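You operate a simulated robot arm through the tools that you are given. There is no shell and no other tool. Be economical: measure what you need, move in short steps, check, and stop when the job is done.

The job below is to be done with a simulated robot arm. You get a single attempt, and the scene is never put back.

## Task
Pull the crumb drawer open.

It is judged by the outcome, as a careful person would: the job done as asked, and still so three seconds after it is handed in. It fails if anything else is knocked over, pushed out of place, dropped, spilled or broken.

## Robot
A 7-joint arm with a two-finger parallel gripper, fixed in place. Base frame: the origin is at the foot of the arm, x ahead of it, y to its left, z up; the work surface is at about z = 0.91. Lengths are in m, angles in degrees, forces in N, time in s.
With the tool pointing down near the work surface it reaches from about 0.24 to 0.68 m from the base axis. Its first joint turns from -66.0 to 66.0 degrees. Payload 2.4 kg.
The tool frame sits at the grasp point between the pads (the TCP): z along the fingers, y along the line on which they close. The tips reach 0.03 m beyond it. Largest opening 0.094 m; finger width 0.028, thickness 0.01; the body of the gripper, 0.05 by 0.096 m, starts 0.055 m behind the TCP.
Orientation is told as [roll, pitch, yaw] about the base's x, y, z axes, in that order, counted from this pose: with the fingers straight down and closing along the base's y, the tool's x points along the base's -x, its y along +y and its z along -z.

## Interface
- The arm moves only by the tool drive_tool. Its argument "moves" is a list of rows, each a list of 7 numbers: the shift along the base's x, y, z in m, then the turn, a rotation vector about the base's x, y, z in degrees, then the closure in counts, from 0 (fully open) to 255 (shut). In form: [[dx, dy, dz, rx, ry, rz, jaw], ...]. A call has 1 to 8 rows; each row shifts and turns the commanded pose from where the row before left it. Rows are played at 5 a second. More than 0.05 m and 8.6 degrees between two rows, or a gripper value outside its range, and nothing of the call is played. Where a pose cannot be reached the arm comes as near as it can. A force on the tool above 40 N (or 10 N above the force at the start of the call, whichever is more), or a blocked arm, ends the call early, and 0.2 s more pass. Each finger travels about 0.153 m/s and halts on what it meets, pressing with about 39 N; the grip force reading is that of the motor and also rises with nothing between the fingers. The clock runs only during rows and for 0.2 s after the last one: add rows that do not move to give the fingers time. The reply holds the time, the measured pose of the TCP, the force on the tool along the base axes, the opening and the grip force, in the units named above and with some noise, and new pictures: "views" is both (left out), scene, wrist or none.
- Cameras (640 x 400 px; columns grow to the right, rows downward): "scene" is fixed at [0.0356, 0.4664, 1.4548]; the picture's right is [-0.81, -0.59, 0.00], its down [-0.27, 0.37, -0.89] and it looks along [0.52, -0.72, -0.46] (base axes); focal length 320 px, centre (320, 200). "wrist" rides on the gripper at [0.076, 0.014, -0.103] in the tool frame; the picture's right is [-0.18, 0.98, 0.00], its down [-0.75, -0.14, -0.64] and it looks along [-0.63, -0.12, 0.77] (tool axes); focal length 243 px, centre (320, 200). There is no depth. A picture from a camera that has moved, and an enlarged one, comes with that camera's place and axes in the base frame and with its lens.
- zoom(camera, box): a new picture of the part [left, top, right, bottom] of that camera's present view, enlarged. No time passes.
- finish_job(): hands the job in; it is judged then, once.

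Work in short steps. Places have to be worked out from the pictures, the camera data and where the tool is seen: move nearer, look again, correct. Check each grasp and each placing, and mend what went wrong. You have 90 turns and 170 pictures in all, those below and enlarged ones among them. Open the gripper and draw the arm clear of the work before you hand the job in, unless the task says otherwise; then end with one line.

The tools are called after "Emit:" by a JSON object that holds its "fn" and its "kwargs". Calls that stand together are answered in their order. drive_tool: Moves the arm, as the interface text tells. Its arguments: {"type":"object","properties":{"moves":{"type":"array"},"views":{"type":"string","enum":["both","scene","wrist","none"]}},"required":["moves"]} The other tools are called the same way: zoom (camera, box) takes an enlarged picture of a part of a camera's view; finish_job () hands the job in.

At the start:

```text
time: 0.0
tcp_pos: [0.3525, 0.0461, 1.1688]
tool_rot: [0.0, 0.0, 0.0]
force: [0.7, -0.5, 0.3]
gripper_width: 0.0938
grip_force: 0.0
```

scene: 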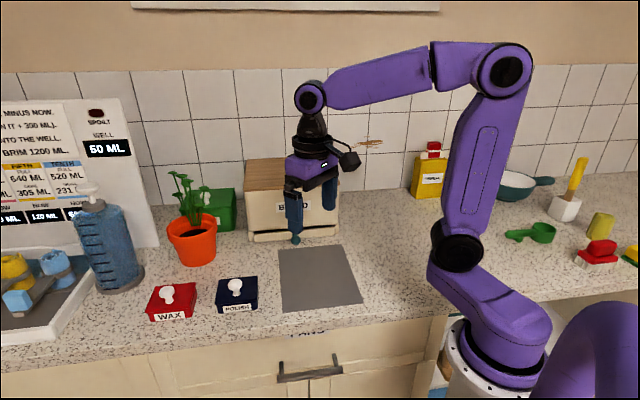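
wrist: 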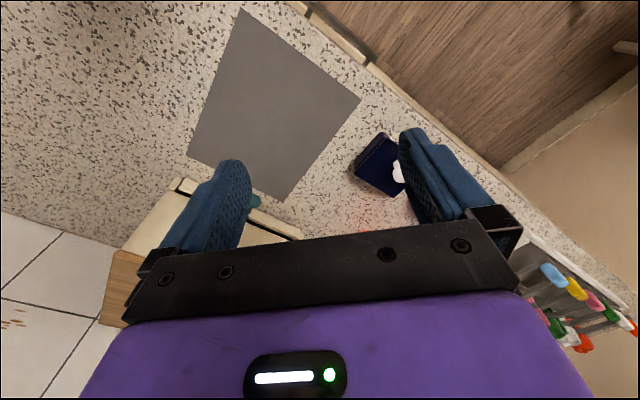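

The bread box stands behind the gripper and seems to have a low drawer with a teal knob. I'll enlarge both views to check.

Emit:
{"fn": "zoom", "kwargs": {"camera": "scene", "box": [220, 140, 380, 260]}}

Emit:
{"fn": "zoom", "kwargs": {"camera": "wrist", "box": [90, 150, 330, 300]}}

```text
3.33 times, centred on (300, 200) of scene
camera zoom: at [0.0356, 0.4664, 1.4548], right [-0.81, -0.59, 0.0], down [-0.27, 0.37, -0.89], along [0.52, -0.72, -0.46], focal length 1066 px, centre (387, 200)
```

zoom: 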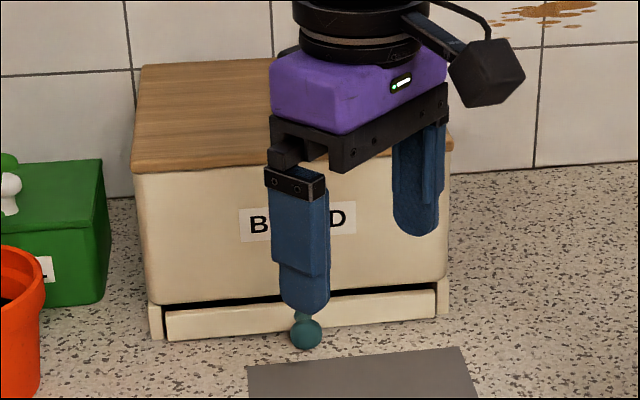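

```text
2.67 times, centred on (210, 225) of wrist
camera zoom: at [0.2766, 0.0598, 1.2723], right [0.18, 0.98, 0.0], down [0.75, -0.14, 0.64], along [0.63, -0.12, -0.77], focal length 647 px, centre (613, 133)
```

zoom: 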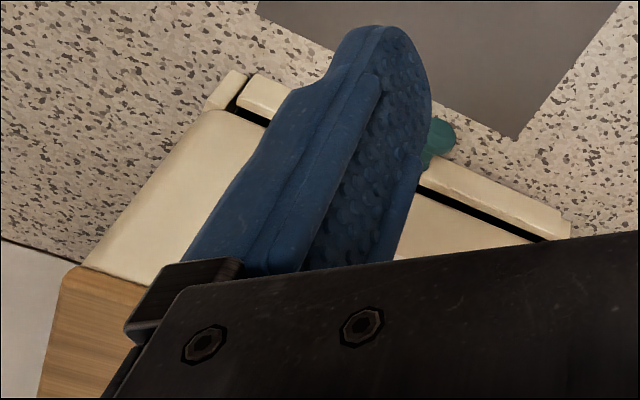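

The knob triangulates to about (0.53, -0.10, 0.935), and the drawer face runs along (0.72, 0.69), so the pull is along (-0.7, 0.7). I'll turn the tool by -46° while moving to a point in front of and above the knob, with fingers open.

Emit:
{"fn": "drive_tool", "kwargs": {"moves": [[0.015, -0.01, -0.01, 0, 0, -7.6, 0], [0.015, -0.01, -0.01, 0, 0, -7.6, 0], [0.015, -0.01, -0.01, 0, 0, -7.6, 0], [0.015, -0.01, -0.01, 0, 0, -7.6, 0], [0.015, -0.01, -0.01, 0, 0, -7.6, 0], [0.015, -0.01, -0.01, 0, 0, -7.6, 0]]}}

```text
time: 1.4
tcp_pos: [0.4426, -0.0143, 1.1087]
tool_rot: [0.0, -0.1, -45.6]
force: [0.3, -0.2, -0.2]
gripper_width: 0.0941
grip_force: 0.1
camera wrist: at [0.3997, 0.0494, 1.2119], right [0.83, 0.55, 0.0], down [0.42, -0.64, 0.64], along [0.36, -0.53, -0.77], focal length 243 px, centre (320, 200)
```

scene: 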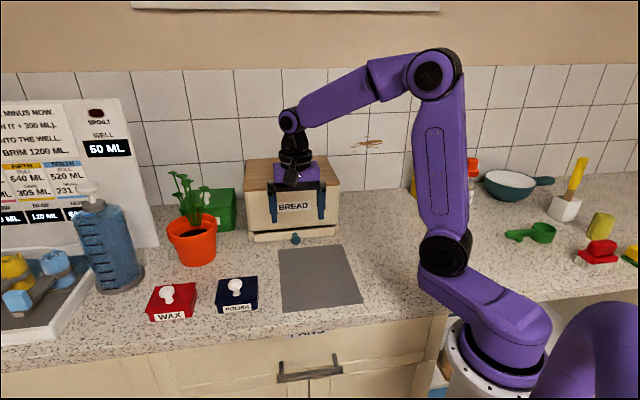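
wrist: 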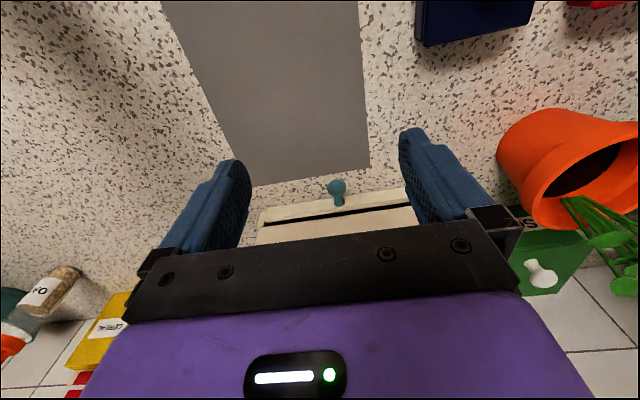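

The wrist view gives the knob at about (0.533, -0.106, 0.937), which agrees. I'll tilt the hand back 20° so its body stays clear of the box, and descend in front of the knob.

Emit:
{"fn": "drive_tool", "kwargs": {"moves": [[0.012, -0.012, -0.02, -4.7, -4.7, 0, 0], [0.012, -0.012, -0.02, -4.7, -4.7, 0, 0], [0.012, -0.012, -0.02, -4.7, -4.7, 0, 0], [0.012, -0.012, -0.025, 0, 0, 0, 0], [0, 0, 0, 0, 0, 0, 0]]}}

```text
time: 2.6
tcp_pos: [0.4897, -0.0629, 1.0238]
tool_rot: [0.2, -20.1, -45.8]
force: [-0.6, 0.1, 0.0]
gripper_width: 0.0942
grip_force: 0.1
camera wrist: at [0.425, 0.0229, 1.0941], right [0.82, 0.56, 0.07], down [0.24, -0.45, 0.86], along [0.52, -0.69, -0.51], focal length 243 px, centre (320, 200)
```

scene: 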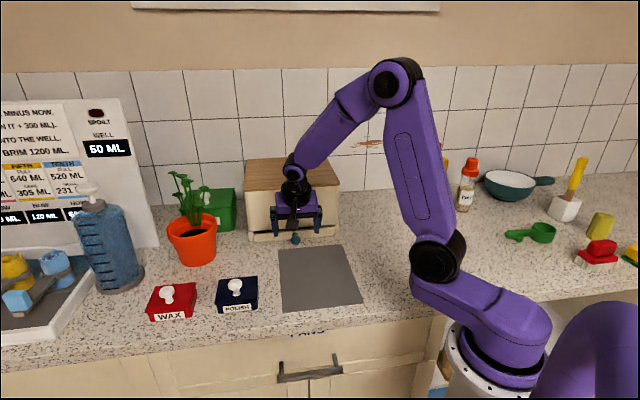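
wrist: 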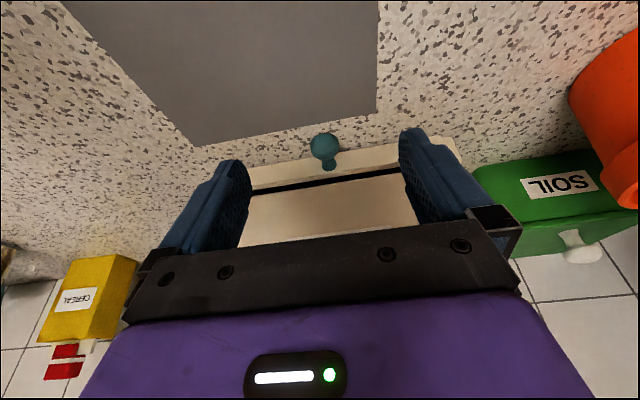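

The knob is at (0.534, -0.108) and centred between the fingers. Next I go down to TCP (0.530, -0.104, 0.951), with the fingers straddling it.

Emit:
{"fn": "drive_tool", "kwargs": {"moves": [[0.01, -0.01, -0.02, 0, 0, 0, 0], [0.01, -0.01, -0.02, 0, 0, 0, 0], [0.01, -0.01, -0.017, 0, 0, 0, 0], [0.01, -0.011, -0.016, 0, 0, 0, 0], [0, 0, 0, 0, 0, 0, 0]]}}

```text
time: 3.8
tcp_pos: [0.5296, -0.1035, 0.949]
tool_rot: [0.2, -19.9, -45.7]
force: [-0.9, 0.8, 0.4]
gripper_width: 0.094
grip_force: 0.0
camera wrist: at [0.4656, -0.0183, 1.0203], right [0.82, 0.56, 0.07], down [0.24, -0.45, 0.86], along [0.52, -0.69, -0.51], focal length 243 px, centre (320, 200)
```

scene: 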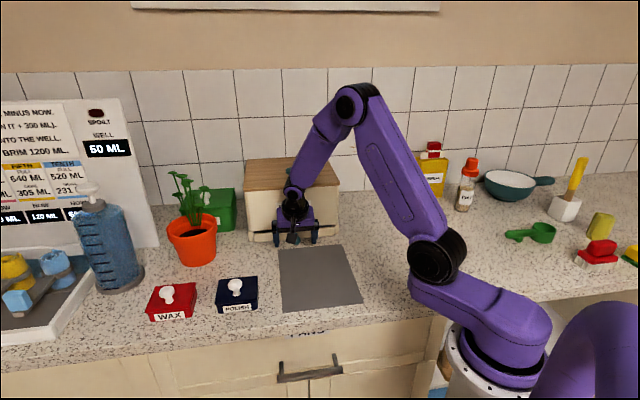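
wrist: 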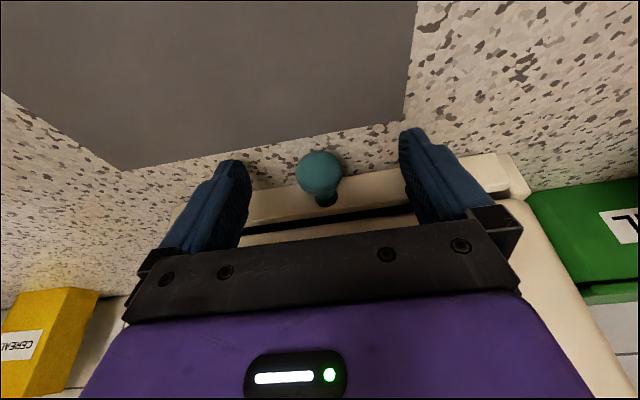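

The knob sits midway between the pads. I'm closing now.

Emit:
{"fn": "drive_tool", "kwargs": {"moves": [[0, 0, 0, 0, 0, 0, 128], [0, 0, 0, 0, 0, 0, 200], [0, 0, 0, 0, 0, 0, 255], [0, 0, 0, 0, 0, 0, 255]]}}

```text
time: 4.8
tcp_pos: [0.5281, -0.104, 0.9488]
tool_rot: [0.1, -19.9, -45.7]
force: [-8.1, -7.1, 1.3]
gripper_width: 0.0279
grip_force: 45.2
camera wrist: at [0.4647, -0.0193, 1.0204], right [0.82, 0.56, 0.06], down [0.24, -0.45, 0.86], along [0.51, -0.69, -0.51], focal length 243 px, centre (320, 200)
```

scene: 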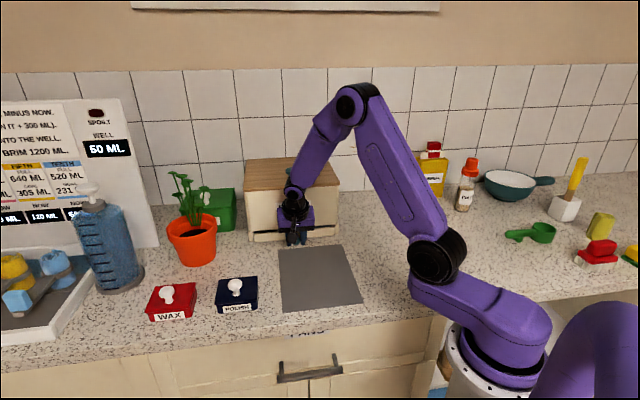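
wrist: 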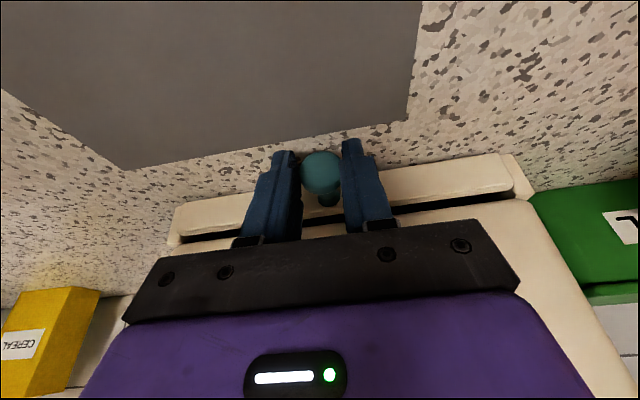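

The grip holds at 28 mm, with a side force of about 10 N from slight off-centring. I'll relieve that and pull the first 3 cm along (-0.707, 0.707).

Emit:
{"fn": "drive_tool", "kwargs": {"moves": [[-0.0015, -0.001, 0, 0, 0, 0, 255], [-0.0035, 0.0035, 0, 0, 0, 0, 255], [-0.0055, 0.0055, 0, 0, 0, 0, 255], [-0.006, 0.006, 0, 0, 0, 0, 255], [-0.006, 0.006, 0, 0, 0, 0, 255]]}}

```text
time: 6.0
tcp_pos: [0.5079, -0.0832, 0.9496]
tool_rot: [0.0, -19.6, -45.6]
force: [-0.5, -3.8, -29.7]
gripper_width: 0.0276
grip_force: 45.1
camera wrist: at [0.4429, 0.0021, 1.0212], right [0.82, 0.56, 0.06], down [0.24, -0.45, 0.86], along [0.51, -0.69, -0.51], focal length 243 px, centre (320, 200)
```

scene: 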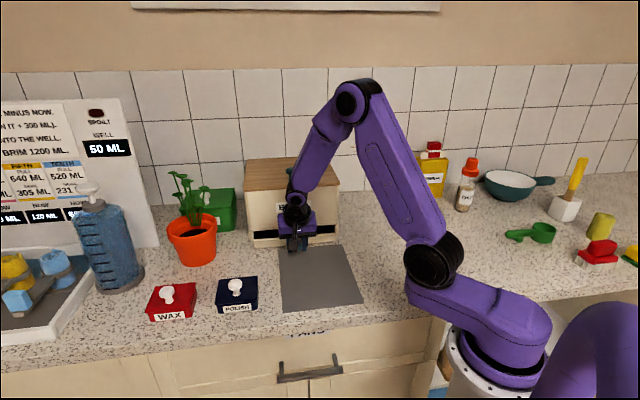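
wrist: 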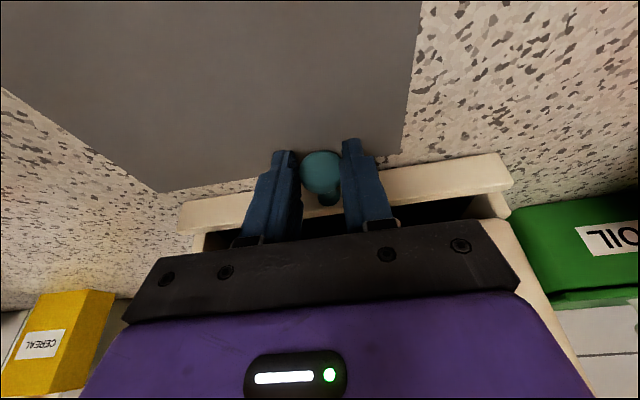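

The drawer is sliding out. The tool is being pulled downward with about 30 N because the command sits slightly high, so I'll lower it 1.5 mm and check.

Emit:
{"fn": "drive_tool", "kwargs": {"moves": [[0, 0, -0.001, 0, 0, 0, 255], [0, 0, -0.0005, 0, 0, 0, 255]], "views": "none"}}

```text
time: 6.6
tcp_pos: [0.5077, -0.0841, 0.9498]
tool_rot: [0.2, -19.9, -45.6]
force: [-8.0, -3.5, -10.2]
gripper_width: 0.028
grip_force: 45.2
```

The vertical load dropped to 10 N. I'll keep pulling gently.

Emit:
{"fn": "drive_tool", "kwargs": {"moves": [[-0.006, 0.005, -0.0005, 0, 0, 0, 255], [-0.006, 0.006, 0, 0, 0, 0, 255], [-0.006, 0.006, 0, 0, 0, 0, 255], [-0.006, 0.006, 0, 0, 0, 0, 255], [0, 0, 0, 0, 0, 0, 255]]}}

```text
time: 7.8
tcp_pos: [0.4845, -0.0615, 0.9496]
tool_rot: [0.3, -20.0, -45.8]
force: [-4.8, -8.9, 5.1]
gripper_width: 0.0278
grip_force: 45.3
camera wrist: at [0.4204, 0.0244, 1.0209], right [0.82, 0.56, 0.07], down [0.24, -0.45, 0.86], along [0.52, -0.69, -0.51], focal length 243 px, centre (320, 200)
```

scene: 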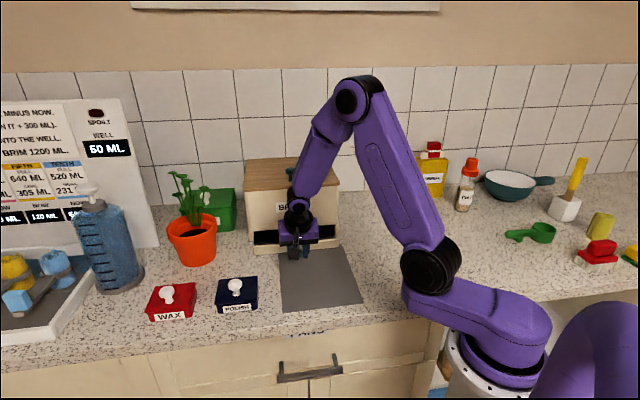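
wrist: 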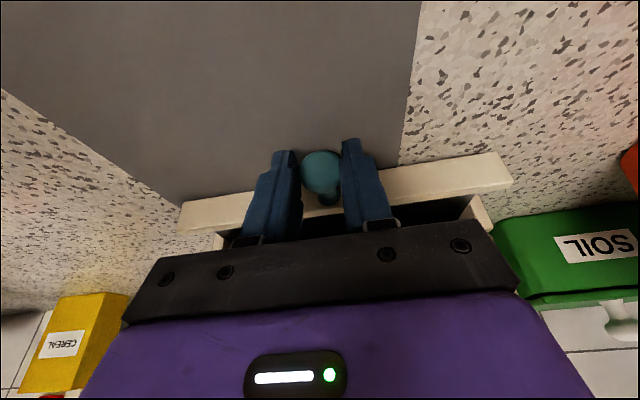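

The drawer is about 6 cm out with low forces, and the box hasn't moved. I'll continue, nudging the path slightly toward (-,-) to relieve the side load.

Emit:
{"fn": "drive_tool", "kwargs": {"moves": [[-0.007, 0.005, 0, 0, 0, 0, 255], [-0.006, 0.006, 0, 0, 0, 0, 255], [-0.006, 0.006, 0, 0, 0, 0, 255], [-0.006, 0.006, 0, 0, 0, 0, 255], [0, 0, 0, 0, 0, 0, 255]]}}

```text
time: 9.0
tcp_pos: [0.4598, -0.0354, 0.9495]
tool_rot: [0.4, -19.9, -45.6]
force: [4.8, 4.6, 0.3]
gripper_width: 0.0277
grip_force: 44.8
camera wrist: at [0.3947, 0.0493, 1.021], right [0.82, 0.57, 0.07], down [0.24, -0.45, 0.86], along [0.52, -0.69, -0.51], focal length 243 px, centre (320, 200)
```

scene: 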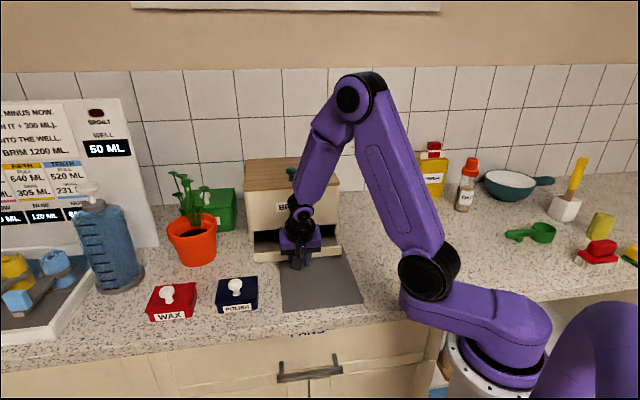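
wrist: 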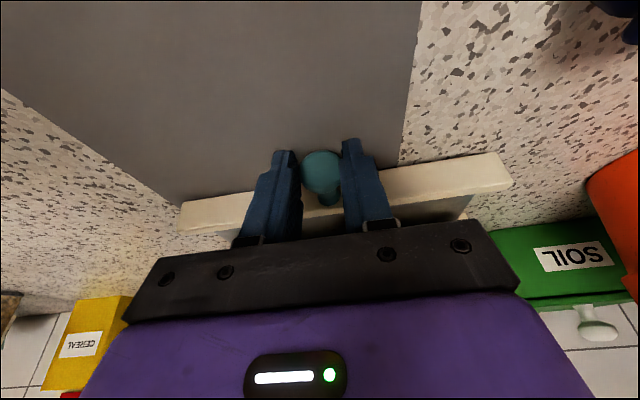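

It's about 9.6 cm out with no stop reached yet. I'll pull a little further in small steps, watching the force.

Emit:
{"fn": "drive_tool", "kwargs": {"moves": [[-0.004, 0.004, 0, 0, 0, 0, 255], [-0.004, 0.004, 0, 0, 0, 0, 255], [-0.004, 0.004, 0, 0, 0, 0, 255], [0, 0, 0, 0, 0, 0, 255]], "views": "scene"}}

Emit:
{"fn": "zoom", "kwargs": {"camera": "scene", "box": [220, 150, 380, 270]}}

```text
time: 10.0
tcp_pos: [0.4486, -0.0242, 0.9488]
tool_rot: [0.3, -20.2, -45.6]
force: [9.8, 7.1, 15.4]
gripper_width: 0.0273
grip_force: 45.1
```

scene: 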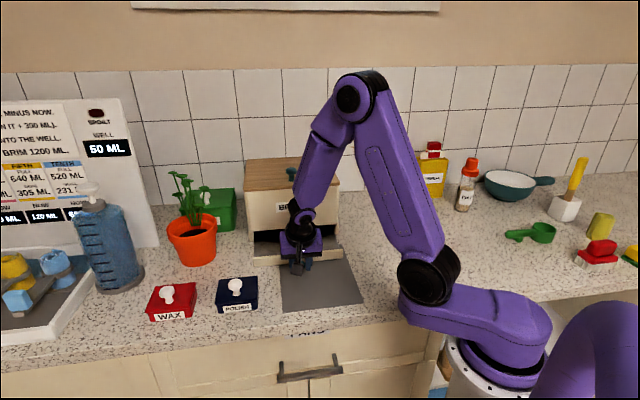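

```text
3.33 times, centred on (300, 210) of scene
camera zoom: at [0.0356, 0.4666, 1.4547], right [-0.81, -0.59, 0.0], down [-0.27, 0.37, -0.89], along [0.52, -0.72, -0.46], focal length 1066 px, centre (387, 167)
```

zoom: 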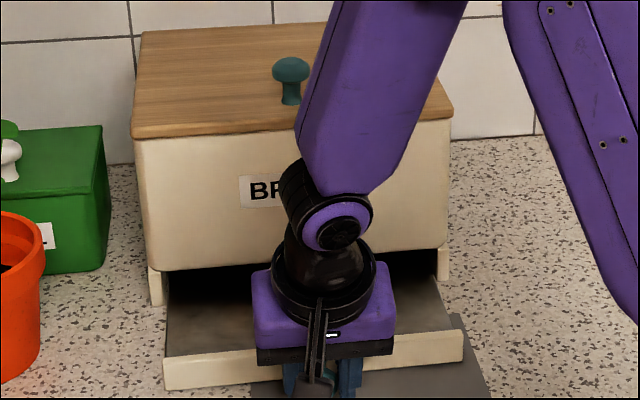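

The drawer is clearly open, about 11 cm, and both box and mat are where they were. I'll ease the load, open the fingers and back out along the tool axis.

Emit:
{"fn": "drive_tool", "kwargs": {"moves": [[0.0005, 0, 0.0007, 0, 0, 0, 255], [0, 0, 0, 0, 0, 0, 200], [0, 0, 0, 0, 0, 0, 100], [0, 0, 0, 0, 0, 0, 0], [0, 0, 0, 0, 0, 0, 0], [0, 0, 0, 0, 0, 0, 0]]}}

```text
time: 11.4
tcp_pos: [0.4473, -0.0251, 0.9484]
tool_rot: [0.3, -19.9, -45.7]
force: [0.3, -0.1, 0.5]
gripper_width: 0.0938
grip_force: 0.1
camera wrist: at [0.3826, 0.0602, 1.0208], right [0.82, 0.56, 0.07], down [0.24, -0.45, 0.86], along [0.51, -0.69, -0.51], focal length 243 px, centre (320, 200)
```

scene: 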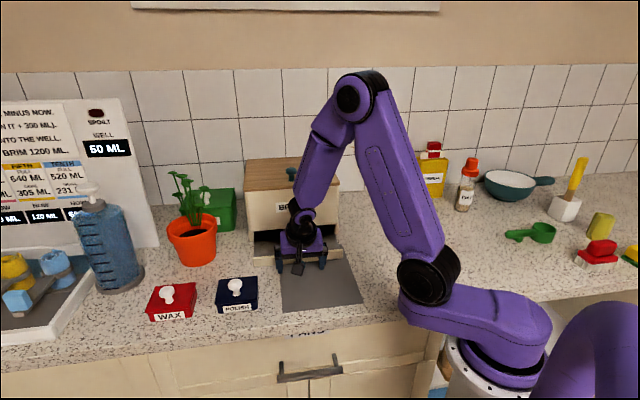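
wrist: 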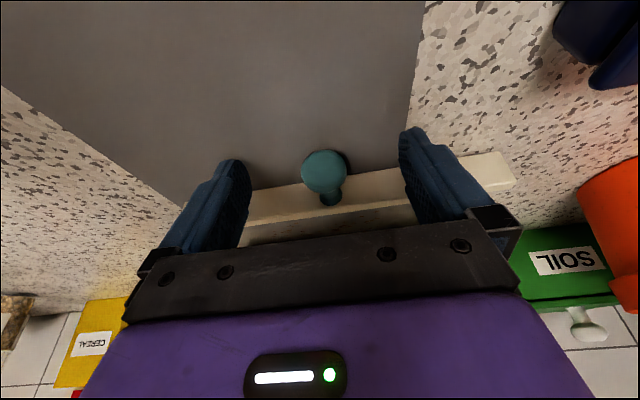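

The fingers are free of the knob. I'm retreating up and back, then sideways clear.

Emit:
{"fn": "drive_tool", "kwargs": {"moves": [[-0.004, 0.004, 0.02, 0, 0, 0, 0], [-0.007, 0.007, 0.03, 0, 0, 0, 0], [-0.01, 0.01, 0.035, 0, 0, 0, 0], [-0.012, 0.012, 0.035, 0, 0, 0, 0], [-0.015, 0.015, 0.035, 0, 0, 0, 0], [-0.015, 0.015, 0.035, 0, 0, 0, 0], [0, 0, 0, 0, 0, 0, 0]]}}

Emit:
{"fn": "zoom", "kwargs": {"camera": "scene", "box": [220, 150, 380, 270]}}

```text
time: 13.0
tcp_pos: [0.383, 0.039, 1.1394]
tool_rot: [0.2, -19.9, -45.6]
force: [-0.4, 0.1, 0.0]
gripper_width: 0.0943
grip_force: 0.1
camera wrist: at [0.3186, 0.1237, 1.2109], right [0.82, 0.56, 0.07], down [0.24, -0.45, 0.86], along [0.51, -0.69, -0.51], focal length 243 px, centre (320, 200)
```

scene: 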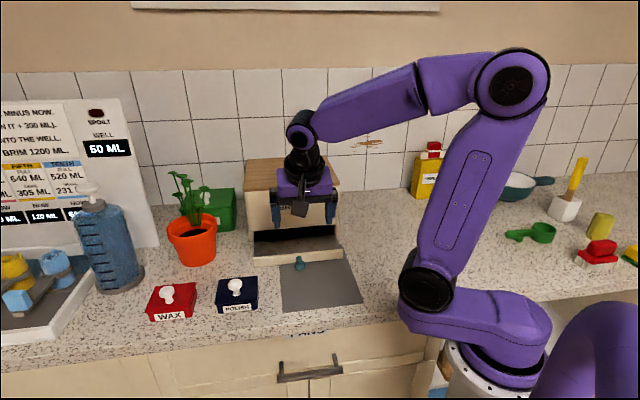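
wrist: 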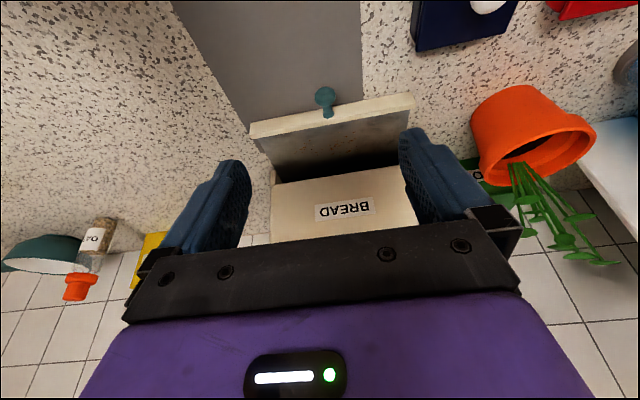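

```text
3.33 times, centred on (300, 210) of scene
camera zoom: at [0.0356, 0.4664, 1.4548], right [-0.81, -0.59, 0.0], down [-0.27, 0.37, -0.89], along [0.52, -0.72, -0.46], focal length 1066 px, centre (387, 167)
```

zoom: 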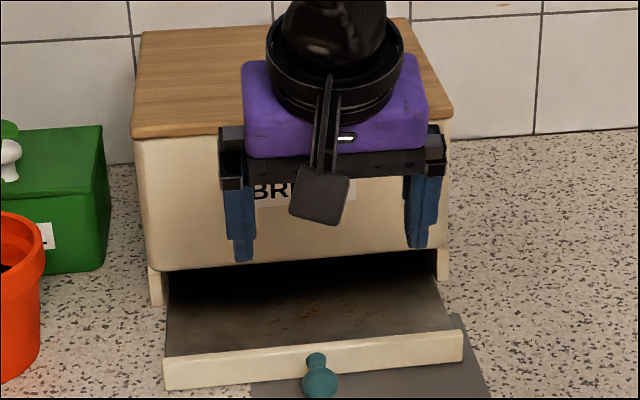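

The drawer stands open with crumbs visible inside. The box and everything else is in place, and the arm is clear, so I'm handing in.

Emit:
{"fn": "finish_job", "kwargs": {}}

```text
The job is handed in.
```

The crumb drawer of the bread box is pulled open about 11 cm. The gripper is open and clear of the work, and nothing else appeared to have moved in the last pictures.
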